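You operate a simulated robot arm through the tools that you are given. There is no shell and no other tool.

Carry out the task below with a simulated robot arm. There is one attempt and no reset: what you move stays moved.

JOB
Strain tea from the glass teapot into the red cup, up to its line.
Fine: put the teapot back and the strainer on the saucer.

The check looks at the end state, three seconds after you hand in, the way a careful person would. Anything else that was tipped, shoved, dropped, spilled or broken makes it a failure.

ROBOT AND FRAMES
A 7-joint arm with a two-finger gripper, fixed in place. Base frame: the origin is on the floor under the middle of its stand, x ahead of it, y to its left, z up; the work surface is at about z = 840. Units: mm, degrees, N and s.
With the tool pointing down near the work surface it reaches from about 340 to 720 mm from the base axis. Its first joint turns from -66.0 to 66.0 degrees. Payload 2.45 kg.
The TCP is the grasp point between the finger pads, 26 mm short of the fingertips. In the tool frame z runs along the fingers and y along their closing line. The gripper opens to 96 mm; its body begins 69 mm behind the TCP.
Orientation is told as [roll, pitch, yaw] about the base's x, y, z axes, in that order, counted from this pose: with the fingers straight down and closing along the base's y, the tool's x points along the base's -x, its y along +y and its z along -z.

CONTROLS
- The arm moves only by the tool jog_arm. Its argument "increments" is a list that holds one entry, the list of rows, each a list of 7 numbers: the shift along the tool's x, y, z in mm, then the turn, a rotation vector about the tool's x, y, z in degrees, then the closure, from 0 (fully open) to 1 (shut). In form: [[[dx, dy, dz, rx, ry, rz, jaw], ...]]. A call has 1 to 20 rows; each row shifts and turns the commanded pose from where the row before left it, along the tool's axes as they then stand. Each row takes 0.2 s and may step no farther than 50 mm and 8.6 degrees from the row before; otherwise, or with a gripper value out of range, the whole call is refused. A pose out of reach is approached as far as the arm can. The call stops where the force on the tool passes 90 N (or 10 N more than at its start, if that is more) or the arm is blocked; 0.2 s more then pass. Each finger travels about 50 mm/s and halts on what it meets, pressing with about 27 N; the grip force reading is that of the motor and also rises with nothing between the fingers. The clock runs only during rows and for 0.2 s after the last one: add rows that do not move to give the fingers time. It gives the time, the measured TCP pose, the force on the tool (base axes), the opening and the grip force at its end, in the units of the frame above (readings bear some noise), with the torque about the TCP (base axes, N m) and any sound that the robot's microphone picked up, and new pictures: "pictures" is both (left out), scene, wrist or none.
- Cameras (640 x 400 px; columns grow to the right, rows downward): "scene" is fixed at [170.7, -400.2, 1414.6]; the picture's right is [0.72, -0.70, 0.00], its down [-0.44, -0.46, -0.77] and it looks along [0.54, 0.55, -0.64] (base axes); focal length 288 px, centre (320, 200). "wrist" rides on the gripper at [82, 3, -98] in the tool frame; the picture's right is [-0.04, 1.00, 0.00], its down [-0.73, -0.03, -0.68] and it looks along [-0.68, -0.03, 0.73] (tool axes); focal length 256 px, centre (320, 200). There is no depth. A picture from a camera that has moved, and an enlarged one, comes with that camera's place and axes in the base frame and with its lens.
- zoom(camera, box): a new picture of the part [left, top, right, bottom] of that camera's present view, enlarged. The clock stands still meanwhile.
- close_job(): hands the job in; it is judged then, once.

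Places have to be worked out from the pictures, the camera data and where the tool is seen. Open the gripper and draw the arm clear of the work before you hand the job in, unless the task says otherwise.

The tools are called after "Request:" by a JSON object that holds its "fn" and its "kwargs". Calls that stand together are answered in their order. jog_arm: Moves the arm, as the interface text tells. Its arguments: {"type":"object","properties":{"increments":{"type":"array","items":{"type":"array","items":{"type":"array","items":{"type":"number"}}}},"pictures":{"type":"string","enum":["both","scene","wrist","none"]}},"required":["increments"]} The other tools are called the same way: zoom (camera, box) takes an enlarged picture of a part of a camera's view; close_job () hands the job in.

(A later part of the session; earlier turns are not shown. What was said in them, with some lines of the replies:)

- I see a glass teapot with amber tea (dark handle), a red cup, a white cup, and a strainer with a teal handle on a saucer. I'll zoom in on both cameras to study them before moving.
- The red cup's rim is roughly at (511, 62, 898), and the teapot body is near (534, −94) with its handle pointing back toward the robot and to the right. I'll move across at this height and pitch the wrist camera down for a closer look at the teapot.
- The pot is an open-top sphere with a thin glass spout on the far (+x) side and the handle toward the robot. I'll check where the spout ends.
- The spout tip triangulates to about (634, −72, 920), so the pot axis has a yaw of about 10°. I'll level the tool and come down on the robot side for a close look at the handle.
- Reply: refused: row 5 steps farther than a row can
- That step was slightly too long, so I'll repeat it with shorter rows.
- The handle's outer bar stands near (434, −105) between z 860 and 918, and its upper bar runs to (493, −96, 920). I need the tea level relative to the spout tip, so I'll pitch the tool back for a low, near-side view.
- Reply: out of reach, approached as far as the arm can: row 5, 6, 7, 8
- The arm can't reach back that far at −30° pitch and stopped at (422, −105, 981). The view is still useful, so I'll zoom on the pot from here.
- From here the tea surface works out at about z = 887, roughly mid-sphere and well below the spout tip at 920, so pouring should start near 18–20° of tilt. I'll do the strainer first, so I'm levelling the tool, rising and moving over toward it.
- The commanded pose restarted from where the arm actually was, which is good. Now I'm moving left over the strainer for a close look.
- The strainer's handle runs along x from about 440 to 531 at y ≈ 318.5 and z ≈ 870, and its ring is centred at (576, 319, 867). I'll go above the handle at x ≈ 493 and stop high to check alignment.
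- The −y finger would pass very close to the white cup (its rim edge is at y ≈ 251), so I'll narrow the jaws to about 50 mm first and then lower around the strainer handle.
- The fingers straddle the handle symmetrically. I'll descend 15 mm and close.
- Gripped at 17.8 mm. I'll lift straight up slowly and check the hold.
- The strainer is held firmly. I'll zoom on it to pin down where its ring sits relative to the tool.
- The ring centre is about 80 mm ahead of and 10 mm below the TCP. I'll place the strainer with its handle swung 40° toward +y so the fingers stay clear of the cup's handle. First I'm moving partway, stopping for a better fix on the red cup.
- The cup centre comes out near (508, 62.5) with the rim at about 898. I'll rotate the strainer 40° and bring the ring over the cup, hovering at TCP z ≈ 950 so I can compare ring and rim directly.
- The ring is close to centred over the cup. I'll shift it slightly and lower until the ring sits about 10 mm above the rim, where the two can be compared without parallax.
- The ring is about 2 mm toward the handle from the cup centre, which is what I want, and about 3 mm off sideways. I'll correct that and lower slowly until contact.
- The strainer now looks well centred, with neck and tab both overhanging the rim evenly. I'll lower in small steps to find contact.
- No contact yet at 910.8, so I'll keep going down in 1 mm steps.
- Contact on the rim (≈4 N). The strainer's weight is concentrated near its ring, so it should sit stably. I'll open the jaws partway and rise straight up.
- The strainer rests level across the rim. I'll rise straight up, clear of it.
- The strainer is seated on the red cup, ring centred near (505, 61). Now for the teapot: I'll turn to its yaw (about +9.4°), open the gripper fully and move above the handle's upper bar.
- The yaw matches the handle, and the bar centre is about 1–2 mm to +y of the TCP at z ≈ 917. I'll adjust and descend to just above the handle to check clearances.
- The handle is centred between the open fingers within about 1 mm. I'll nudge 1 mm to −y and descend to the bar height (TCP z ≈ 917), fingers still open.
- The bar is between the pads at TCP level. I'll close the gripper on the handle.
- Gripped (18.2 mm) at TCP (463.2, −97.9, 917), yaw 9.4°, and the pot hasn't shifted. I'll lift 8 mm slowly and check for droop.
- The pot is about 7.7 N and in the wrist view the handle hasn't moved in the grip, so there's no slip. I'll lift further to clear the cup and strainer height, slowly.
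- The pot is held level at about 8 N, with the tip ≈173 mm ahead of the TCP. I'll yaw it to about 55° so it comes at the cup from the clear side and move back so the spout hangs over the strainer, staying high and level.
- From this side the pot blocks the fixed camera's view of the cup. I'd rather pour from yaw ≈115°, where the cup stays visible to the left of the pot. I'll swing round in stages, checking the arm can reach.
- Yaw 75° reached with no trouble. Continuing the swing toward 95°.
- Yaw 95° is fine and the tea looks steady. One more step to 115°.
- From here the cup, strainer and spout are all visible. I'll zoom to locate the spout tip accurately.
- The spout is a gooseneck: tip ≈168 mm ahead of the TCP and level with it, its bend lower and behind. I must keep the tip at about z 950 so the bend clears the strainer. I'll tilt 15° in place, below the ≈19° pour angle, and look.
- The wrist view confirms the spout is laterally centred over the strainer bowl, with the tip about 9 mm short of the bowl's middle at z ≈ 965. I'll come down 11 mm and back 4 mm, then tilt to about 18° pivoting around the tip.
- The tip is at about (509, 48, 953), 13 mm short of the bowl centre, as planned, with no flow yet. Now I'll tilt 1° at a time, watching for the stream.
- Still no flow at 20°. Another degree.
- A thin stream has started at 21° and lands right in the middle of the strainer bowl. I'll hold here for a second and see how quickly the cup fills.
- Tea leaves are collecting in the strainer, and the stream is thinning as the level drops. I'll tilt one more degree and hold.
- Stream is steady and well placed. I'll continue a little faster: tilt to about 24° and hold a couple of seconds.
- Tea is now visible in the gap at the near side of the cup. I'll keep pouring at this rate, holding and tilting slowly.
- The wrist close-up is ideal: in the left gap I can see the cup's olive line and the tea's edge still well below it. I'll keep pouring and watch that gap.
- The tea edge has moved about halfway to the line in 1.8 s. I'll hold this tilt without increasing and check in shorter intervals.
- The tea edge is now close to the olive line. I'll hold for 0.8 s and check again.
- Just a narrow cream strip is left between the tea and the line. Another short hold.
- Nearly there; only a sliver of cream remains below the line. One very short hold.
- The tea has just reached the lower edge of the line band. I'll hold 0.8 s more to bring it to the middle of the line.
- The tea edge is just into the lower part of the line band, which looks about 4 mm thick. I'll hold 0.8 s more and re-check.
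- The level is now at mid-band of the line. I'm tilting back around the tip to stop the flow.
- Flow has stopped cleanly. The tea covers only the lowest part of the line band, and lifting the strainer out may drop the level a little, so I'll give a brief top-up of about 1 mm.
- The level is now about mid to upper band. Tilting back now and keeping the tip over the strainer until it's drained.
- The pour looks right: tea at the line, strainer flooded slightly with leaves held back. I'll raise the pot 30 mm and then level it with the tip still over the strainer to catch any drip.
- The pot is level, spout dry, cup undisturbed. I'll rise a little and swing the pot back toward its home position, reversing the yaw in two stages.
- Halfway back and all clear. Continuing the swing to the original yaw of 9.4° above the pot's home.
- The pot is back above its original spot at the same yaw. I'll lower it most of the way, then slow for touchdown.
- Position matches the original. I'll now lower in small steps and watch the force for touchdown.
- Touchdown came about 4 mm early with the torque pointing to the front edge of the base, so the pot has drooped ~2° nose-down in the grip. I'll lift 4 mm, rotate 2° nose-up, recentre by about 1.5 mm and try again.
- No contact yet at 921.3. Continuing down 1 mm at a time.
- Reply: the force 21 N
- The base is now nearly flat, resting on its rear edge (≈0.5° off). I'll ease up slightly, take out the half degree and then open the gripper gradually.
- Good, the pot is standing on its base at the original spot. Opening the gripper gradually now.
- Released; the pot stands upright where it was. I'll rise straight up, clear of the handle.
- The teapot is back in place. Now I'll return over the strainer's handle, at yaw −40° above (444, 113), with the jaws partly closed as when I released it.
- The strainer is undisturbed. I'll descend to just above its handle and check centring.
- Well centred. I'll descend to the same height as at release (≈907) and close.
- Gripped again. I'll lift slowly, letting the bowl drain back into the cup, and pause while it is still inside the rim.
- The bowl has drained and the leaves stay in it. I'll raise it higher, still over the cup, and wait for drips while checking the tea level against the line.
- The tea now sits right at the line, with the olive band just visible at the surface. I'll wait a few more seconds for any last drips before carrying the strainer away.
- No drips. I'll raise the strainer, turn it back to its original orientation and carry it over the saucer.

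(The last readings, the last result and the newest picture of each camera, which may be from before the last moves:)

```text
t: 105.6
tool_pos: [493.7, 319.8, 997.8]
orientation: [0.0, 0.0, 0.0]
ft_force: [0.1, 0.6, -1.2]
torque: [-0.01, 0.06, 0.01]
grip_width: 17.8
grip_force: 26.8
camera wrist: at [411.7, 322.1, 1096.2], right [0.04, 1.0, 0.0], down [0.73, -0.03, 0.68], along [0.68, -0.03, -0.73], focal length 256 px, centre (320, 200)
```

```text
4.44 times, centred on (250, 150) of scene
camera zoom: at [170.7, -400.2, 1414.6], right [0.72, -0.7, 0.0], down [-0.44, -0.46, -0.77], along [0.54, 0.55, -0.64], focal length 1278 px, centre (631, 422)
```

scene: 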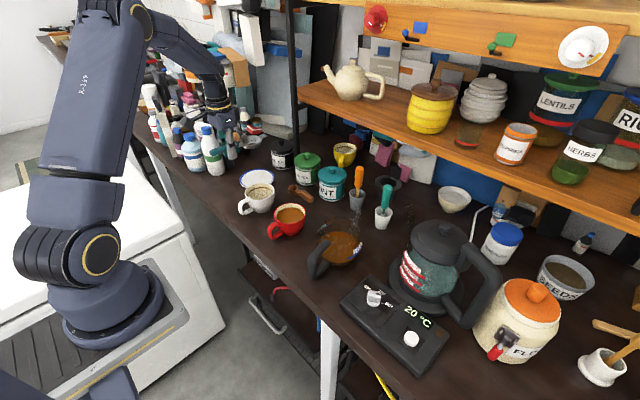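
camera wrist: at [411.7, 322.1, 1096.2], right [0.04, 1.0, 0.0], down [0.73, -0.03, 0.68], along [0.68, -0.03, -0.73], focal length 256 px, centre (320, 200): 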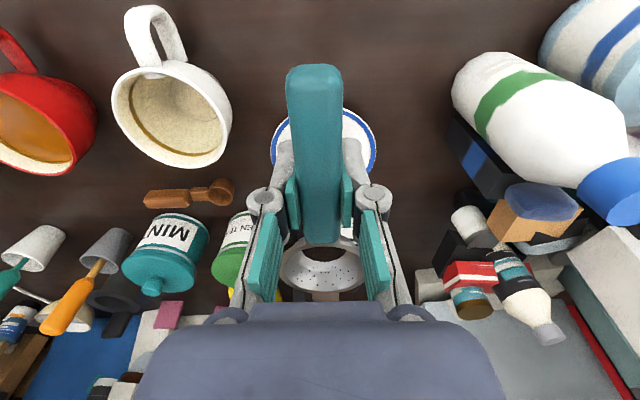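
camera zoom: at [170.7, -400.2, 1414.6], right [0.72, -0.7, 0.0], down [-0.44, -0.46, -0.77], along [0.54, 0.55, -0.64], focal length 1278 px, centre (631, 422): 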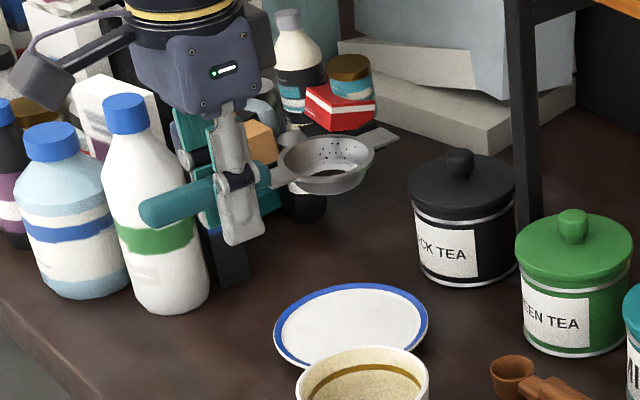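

The strainer hangs over the saucer, whose centre is about (571, 317), with the ring roughly 82 mm ahead of the TCP. I'll shift back 3 mm and lower it most of the way.

Request:
{"fn": "jog_arm", "kwargs": {"increments": [[[3, -1.5, 20, 0, 0, 0, 1.0], [0, 0, 25, 0, 0, 0, 1.0], [0, 0, 25, 0, 0, 0, 1.0], [0, 0, 20, 0, 0, 0, 1.0], [0, 0, 10, 0, 0, 0, 1.0], [0, 0, 0, 0, 0, 0, 1.0]]], "pictures": "both"}}

Request:
{"fn": "zoom", "kwargs": {"camera": "scene", "box": [205, 130, 295, 205]}}

```text
t: 107.0
tool_pos: [491.6, 317.9, 897.5]
orientation: [0.0, 0.0, 0.0]
ft_force: [-0.7, 0.0, -1.2]
torque: [-0.02, 0.08, 0.06]
grip_width: 17.6
grip_force: 26.8
camera wrist: at [409.0, 320.3, 995.3], right [0.04, 1.0, 0.0], down [0.73, -0.03, 0.68], along [0.68, -0.03, -0.73], focal length 256 px, centre (320, 200)
```

scene: 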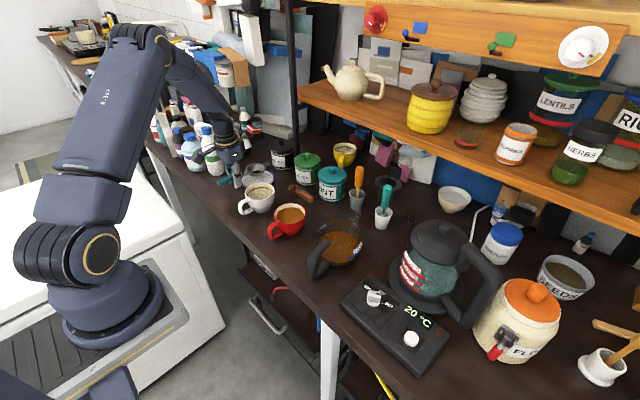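
wrist: 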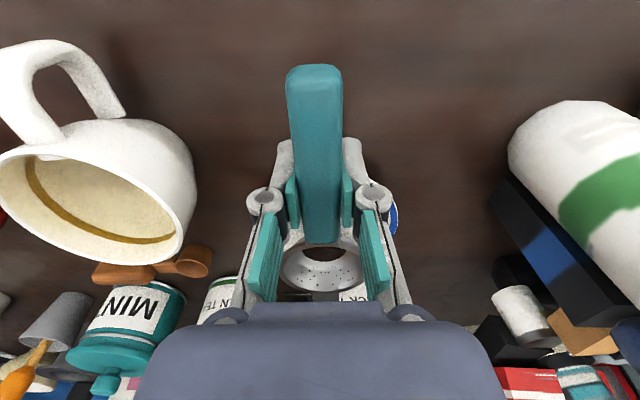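

```text
5.33 times, centred on (250, 168) of scene
camera zoom: at [170.7, -400.2, 1414.6], right [0.72, -0.7, 0.0], down [-0.44, -0.46, -0.77], along [0.54, 0.55, -0.64], focal length 1534 px, centre (693, 373)
```

zoom: 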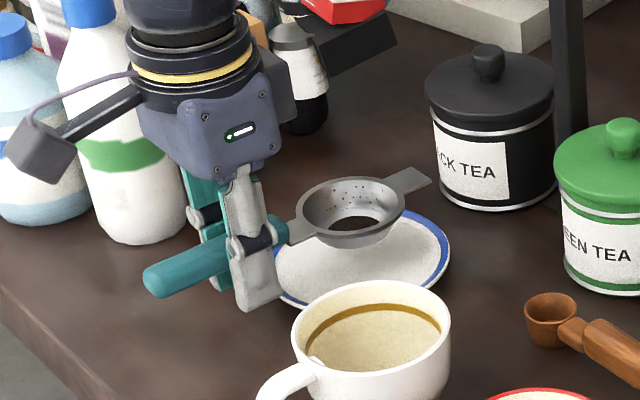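

Centred over the saucer. I'll lower gently, watching for contact.

Request:
{"fn": "jog_arm", "kwargs": {"increments": [[[0, 0, 5, 0, 0, 0, 1.0], [0, 0, 5, 0, 0, 0, 1.0], [0, 0, 3, 0, 0, 0, 1.0], [0, 0, 0, 0, 0, 0, 1.0]]], "pictures": "none"}}

Request:
{"fn": "zoom", "kwargs": {"camera": "scene", "box": [205, 140, 285, 205]}}

```text
t: 108.0
tool_pos: [491.4, 318.1, 886.1]
orientation: [-0.1, 0.0, 0.0]
ft_force: [-0.3, -0.1, -1.6]
torque: [0.0, 0.11, 0.01]
grip_width: 17.9
grip_force: 26.7
```

```text
6.15 times, centred on (245, 172) of scene
camera zoom: at [170.7, -400.2, 1414.6], right [0.72, -0.7, 0.0], down [-0.44, -0.46, -0.77], along [0.54, 0.55, -0.64], focal length 1770 px, centre (782, 369)
```

zoom: 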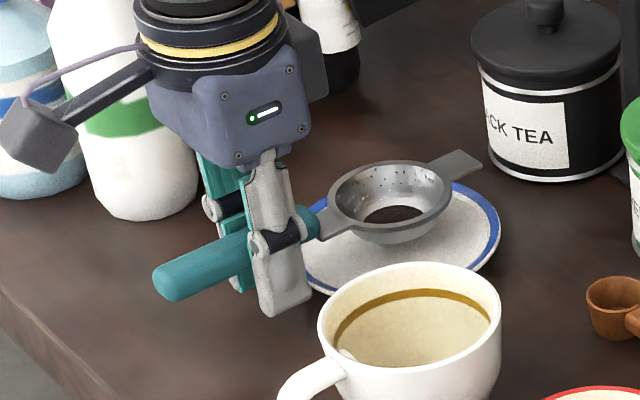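

Request:
{"fn": "jog_arm", "kwargs": {"increments": [[[0, 0, 2, 0, 0, 0, 1.0], [0, 0, 2, 0, 0, 0, 1.0], [0, 0, 0, 0, 0, 0, 1.0]]], "pictures": "none"}}

```text
t: 108.8
tool_pos: [492.0, 316.1, 882.0]
orientation: [0.0, 0.1, -0.1]
ft_force: [0.7, 0.4, -0.4]
torque: [0.01, 0.07, -0.04]
grip_width: 17.9
grip_force: 27.6
```

No contact at 882. Continuing in 1 mm steps.

Request:
{"fn": "jog_arm", "kwargs": {"increments": [[[0, 0, 1, 0, 0, 0, 1.0], [0, 0, 1, 0, 0, 0, 1.0], [0, 0, 0, 0, 0, 0, 1.0]]], "pictures": "none"}}

Request:
{"fn": "zoom", "kwargs": {"camera": "scene", "box": [205, 140, 285, 205]}}

```text
t: 109.6
tool_pos: [492.4, 317.7, 880.2]
orientation: [0.0, 0.0, 0.0]
ft_force: [0.4, -0.2, -0.8]
torque: [-0.01, 0.05, -0.01]
grip_width: 18.0
grip_force: 27.0
```

```text
6.15 times, centred on (245, 172) of scene
camera zoom: at [170.7, -400.2, 1414.6], right [0.72, -0.7, 0.0], down [-0.44, -0.46, -0.77], along [0.54, 0.55, -0.64], focal length 1770 px, centre (782, 369)
```

zoom: 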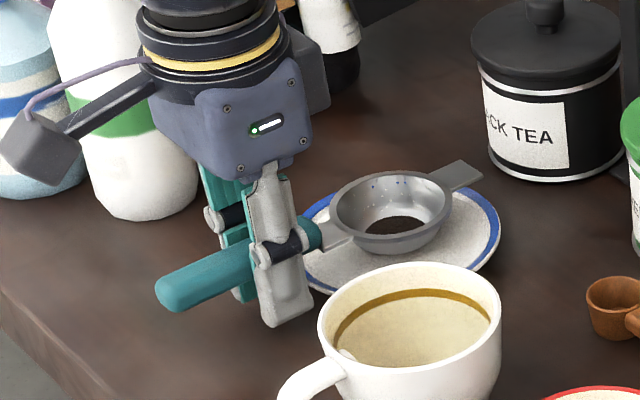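

Request:
{"fn": "jog_arm", "kwargs": {"increments": [[[0, 0, 1, 0, 0, 0, 1.0], [0, 0, 0, 0, 0, 0, 1.0]]], "pictures": "none"}}

```text
t: 110.2
tool_pos: [491.3, 318.0, 877.7]
orientation: [0.0, 0.0, 0.0]
ft_force: [0.4, 0.3, -1.4]
torque: [0.04, 0.05, 0.0]
grip_width: 18.1
grip_force: 26.6
```

Request:
{"fn": "jog_arm", "kwargs": {"increments": [[[0, 0, 1, 0, 0, 0, 1.0], [0, 0, 0, 0, 0, 0, 1.0]]], "pictures": "none"}}

```text
t: 110.8
tool_pos: [491.6, 317.0, 877.1]
orientation: [0.1, 0.0, 0.0]
ft_force: [0.4, 0.8, 0.0]
torque: [0.0, -0.03, -0.02]
grip_width: 17.7
grip_force: 27.1
```

Light contact has begun (the weight is coming off the sensor). Half a millimetre more, then release gradually.

Request:
{"fn": "jog_arm", "kwargs": {"increments": [[[0, 0, 0.5, 0, 0, 0, 1.0], [0, 0, 0, 0, 0, 0, 1.0], [0, 0, 0, 0, 0, 0, 0.8], [0, 0, 0, 0, 0, 0, 0.72], [0, 0, 0, 0, 0, 0, 0.6], [0, 0, 0, 0, 0, 0, 0.5], [0, 0, 0, 0, 0, 0, 0.5]]], "pictures": "both"}}

Request:
{"fn": "zoom", "kwargs": {"camera": "scene", "box": [205, 140, 285, 205]}}

```text
t: 112.4
tool_pos: [492.5, 318.7, 876.8]
orientation: [0.0, -0.1, 0.0]
ft_force: [-0.3, 0.4, -0.5]
torque: [-0.01, 0.0, 0.03]
grip_width: 47.9
grip_force: 0.1
camera wrist: at [409.1, 320.6, 974.7], right [0.04, 1.0, 0.0], down [0.73, -0.03, 0.68], along [0.68, -0.03, -0.73], focal length 256 px, centre (320, 200)
```

scene: 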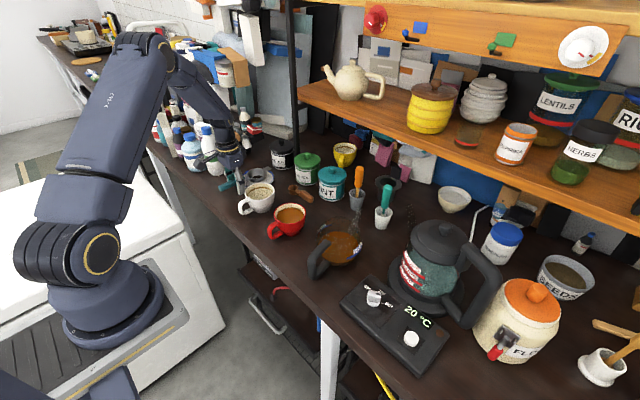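
wrist: 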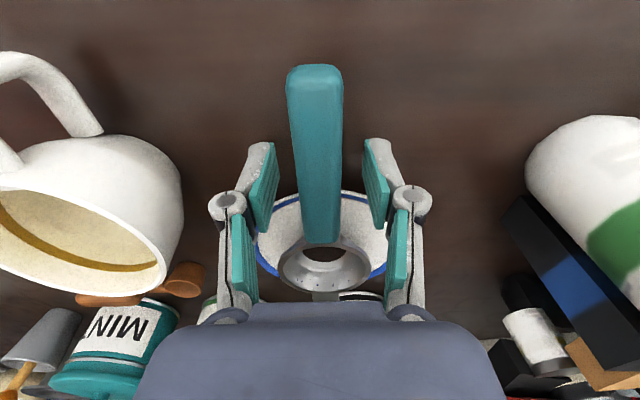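

```text
6.15 times, centred on (245, 172) of scene
camera zoom: at [170.7, -400.2, 1414.6], right [0.72, -0.7, 0.0], down [-0.44, -0.46, -0.77], along [0.54, 0.55, -0.64], focal length 1770 px, centre (782, 369)
```

zoom: 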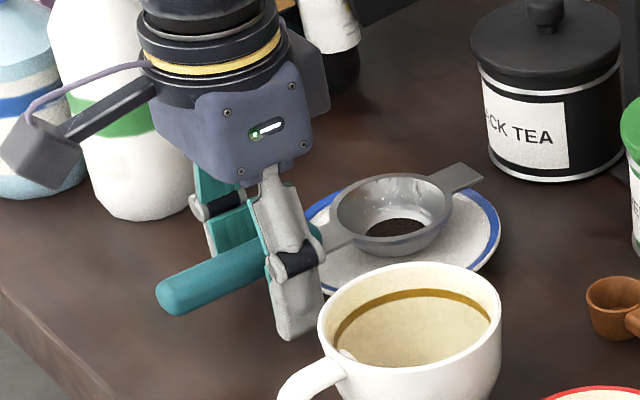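

The strainer rests on the saucer. I'll rise straight up and withdraw, then inspect everything.

Request:
{"fn": "jog_arm", "kwargs": {"increments": [[[0, 0, -10, 0, 0, 0, 0.5], [0, 0, -25, 0, 0, 0, 0.5], [0, 0, -40, 0, 0, 0, 0.5], [0, 0, -45, 0, 0, 0, 0.4], [0, 0, -45, 0, 0, 0, 0.2], [20, 0, -40, 0, 0, 0, 0], [40, 0, -20, 0, 0, 0, 0], [40, 0, 0, 0, 0, 0, 0], [0, 0, 0, 0, 0, 0, 0]]], "pictures": "both"}}

Request:
{"fn": "zoom", "kwargs": {"camera": "scene", "box": [205, 140, 385, 285]}}

Request:
{"fn": "zoom", "kwargs": {"camera": "scene", "box": [265, 195, 315, 240]}}

Request:
{"fn": "zoom", "kwargs": {"camera": "scene", "box": [210, 155, 280, 205]}}

```text
t: 114.4
tool_pos: [391.7, 318.9, 1101.0]
orientation: [0.0, 0.0, -0.1]
ft_force: [0.6, 0.3, -0.3]
torque: [0.02, 0.01, 0.02]
grip_width: 95.8
grip_force: 0.0
camera wrist: at [309.7, 321.8, 1199.0], right [0.04, 1.0, 0.0], down [0.73, -0.03, 0.68], along [0.68, -0.03, -0.73], focal length 256 px, centre (320, 200)
```

scene: 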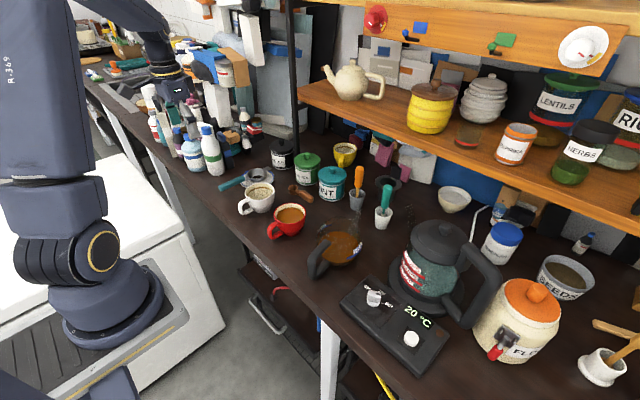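
wrist: 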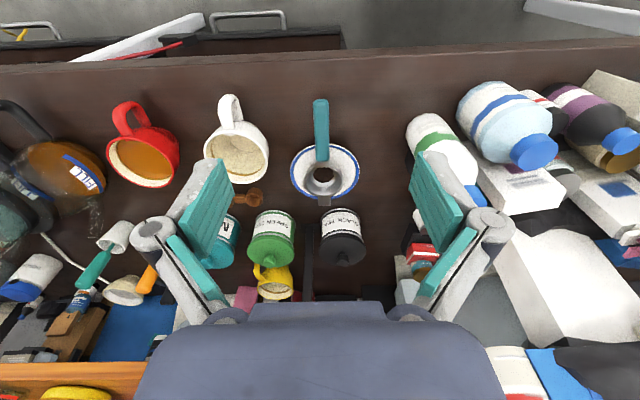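

```text
2.76 times, centred on (295, 212) of scene
camera zoom: at [170.7, -400.2, 1414.6], right [0.72, -0.7, 0.0], down [-0.44, -0.46, -0.77], along [0.54, 0.55, -0.64], focal length 793 px, centre (389, 166)
```

zoom: 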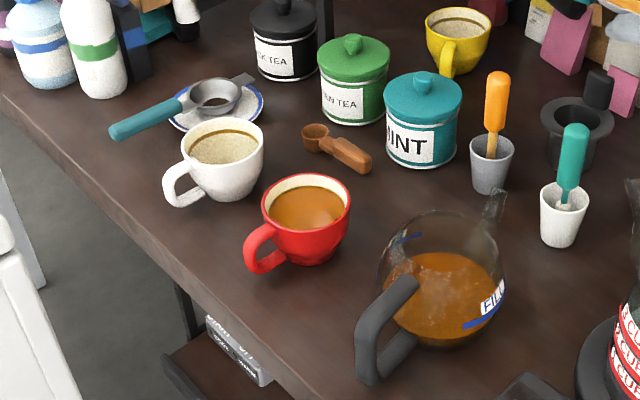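

```text
8.89 times, centred on (290, 218) of scene
camera zoom: at [170.7, -400.2, 1414.6], right [0.72, -0.7, 0.0], down [-0.44, -0.46, -0.77], along [0.54, 0.55, -0.64], focal length 2556 px, centre (587, 44)
```

zoom: 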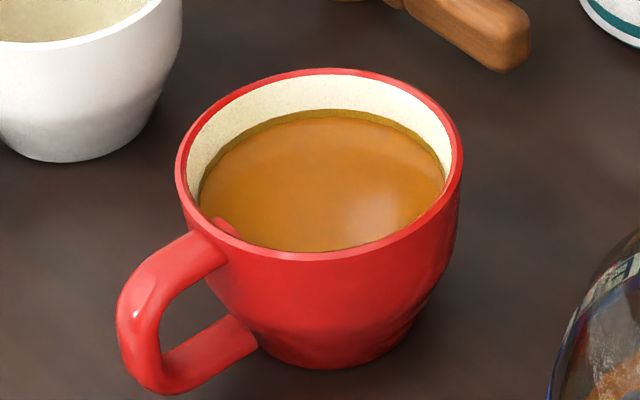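

```text
8.00 times, centred on (245, 180) of scene
camera zoom: at [170.7, -400.2, 1414.6], right [0.72, -0.7, 0.0], down [-0.44, -0.46, -0.77], along [0.54, 0.55, -0.64], focal length 2300 px, centre (920, 360)
```

zoom: 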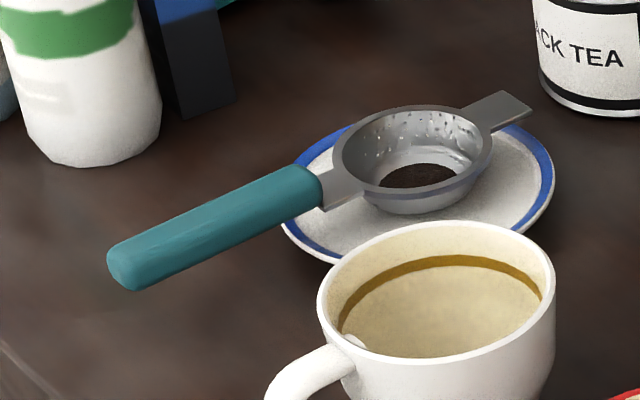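

Everything checks out: the tea is at the red cup's line, the strainer is on the saucer, the teapot is back upright in its place, and I see no drips or displaced items. I'll raise the arm a bit farther clear, gripper open, before handing in.

Request:
{"fn": "jog_arm", "kwargs": {"increments": [[[0, -20, -40, 0, 0, 0, 0], [0, -20, -40, 0, 0, 0, 0], [0, -20, -25, 0, 0, 0, 0], [0, 0, 0, 0, 0, 0, 0], [0, 0, 0, 0, 0, 0, 0]]], "pictures": "both"}}

Request:
{"fn": "zoom", "kwargs": {"camera": "scene", "box": [205, 140, 445, 300]}}

```text
t: 115.6
tool_pos: [392.5, 257.4, 1207.2]
orientation: [0.0, 0.0, 0.0]
ft_force: [0.8, -0.3, 0.3]
torque: [-0.01, 0.02, 0.01]
grip_width: 96.1
grip_force: 0.1
camera wrist: at [309.9, 259.8, 1304.7], right [0.04, 1.0, 0.0], down [0.73, -0.03, 0.68], along [0.68, -0.03, -0.73], focal length 256 px, centre (320, 200)
```

scene: 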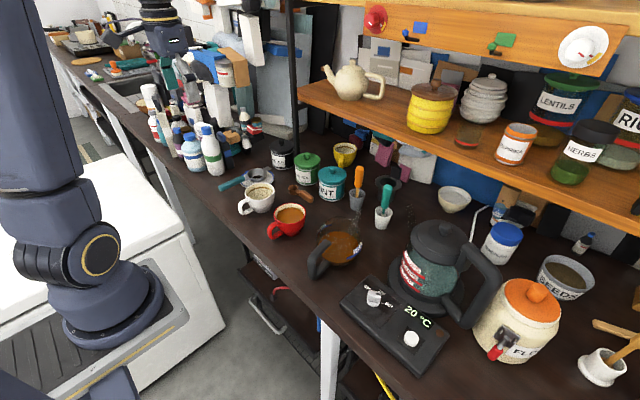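
wrist: 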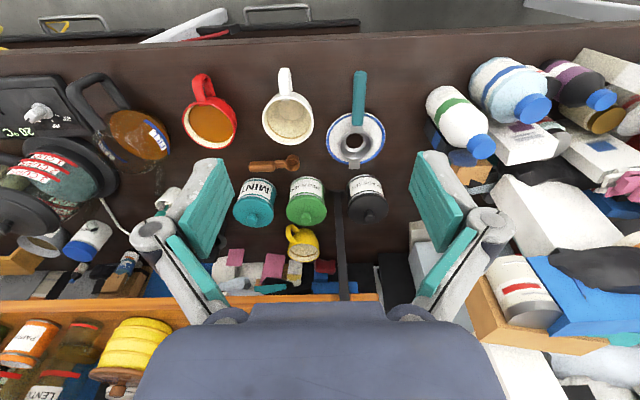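

```text
2.50 times, centred on (325, 220) of scene
camera zoom: at [170.7, -400.2, 1414.6], right [0.72, -0.7, 0.0], down [-0.44, -0.46, -0.77], along [0.54, 0.55, -0.64], focal length 719 px, centre (308, 150)
```

zoom: 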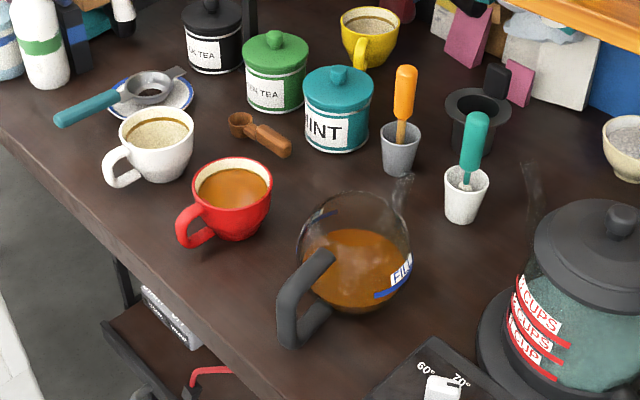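

The arm is clear, the gripper is open, and all the objects are in their places: red cup filled to its line, teapot back, strainer on the saucer, table dry. Handing the job in.

Request:
{"fn": "close_job", "kwargs": {}}

```text
The job is handed in.
```

I strained tea from the glass teapot into the red cup and handed the job in. I have not seen the result of the check.

- **Red cup:** the tea comes up to the line band. By my estimate the surface is about 1 mm below the middle of the band.
- **Teapot:** it stands upright on its original spot, within a few millimetres by the pictures and at the same angle.
- **Strainer:** it rests on the saucer with the wet tea leaves still in it, its handle pointing the same way as at the start.
- **Everything else:** the last pictures show no tea on the table and nothing moved. The arm is raised clear with the gripper open.
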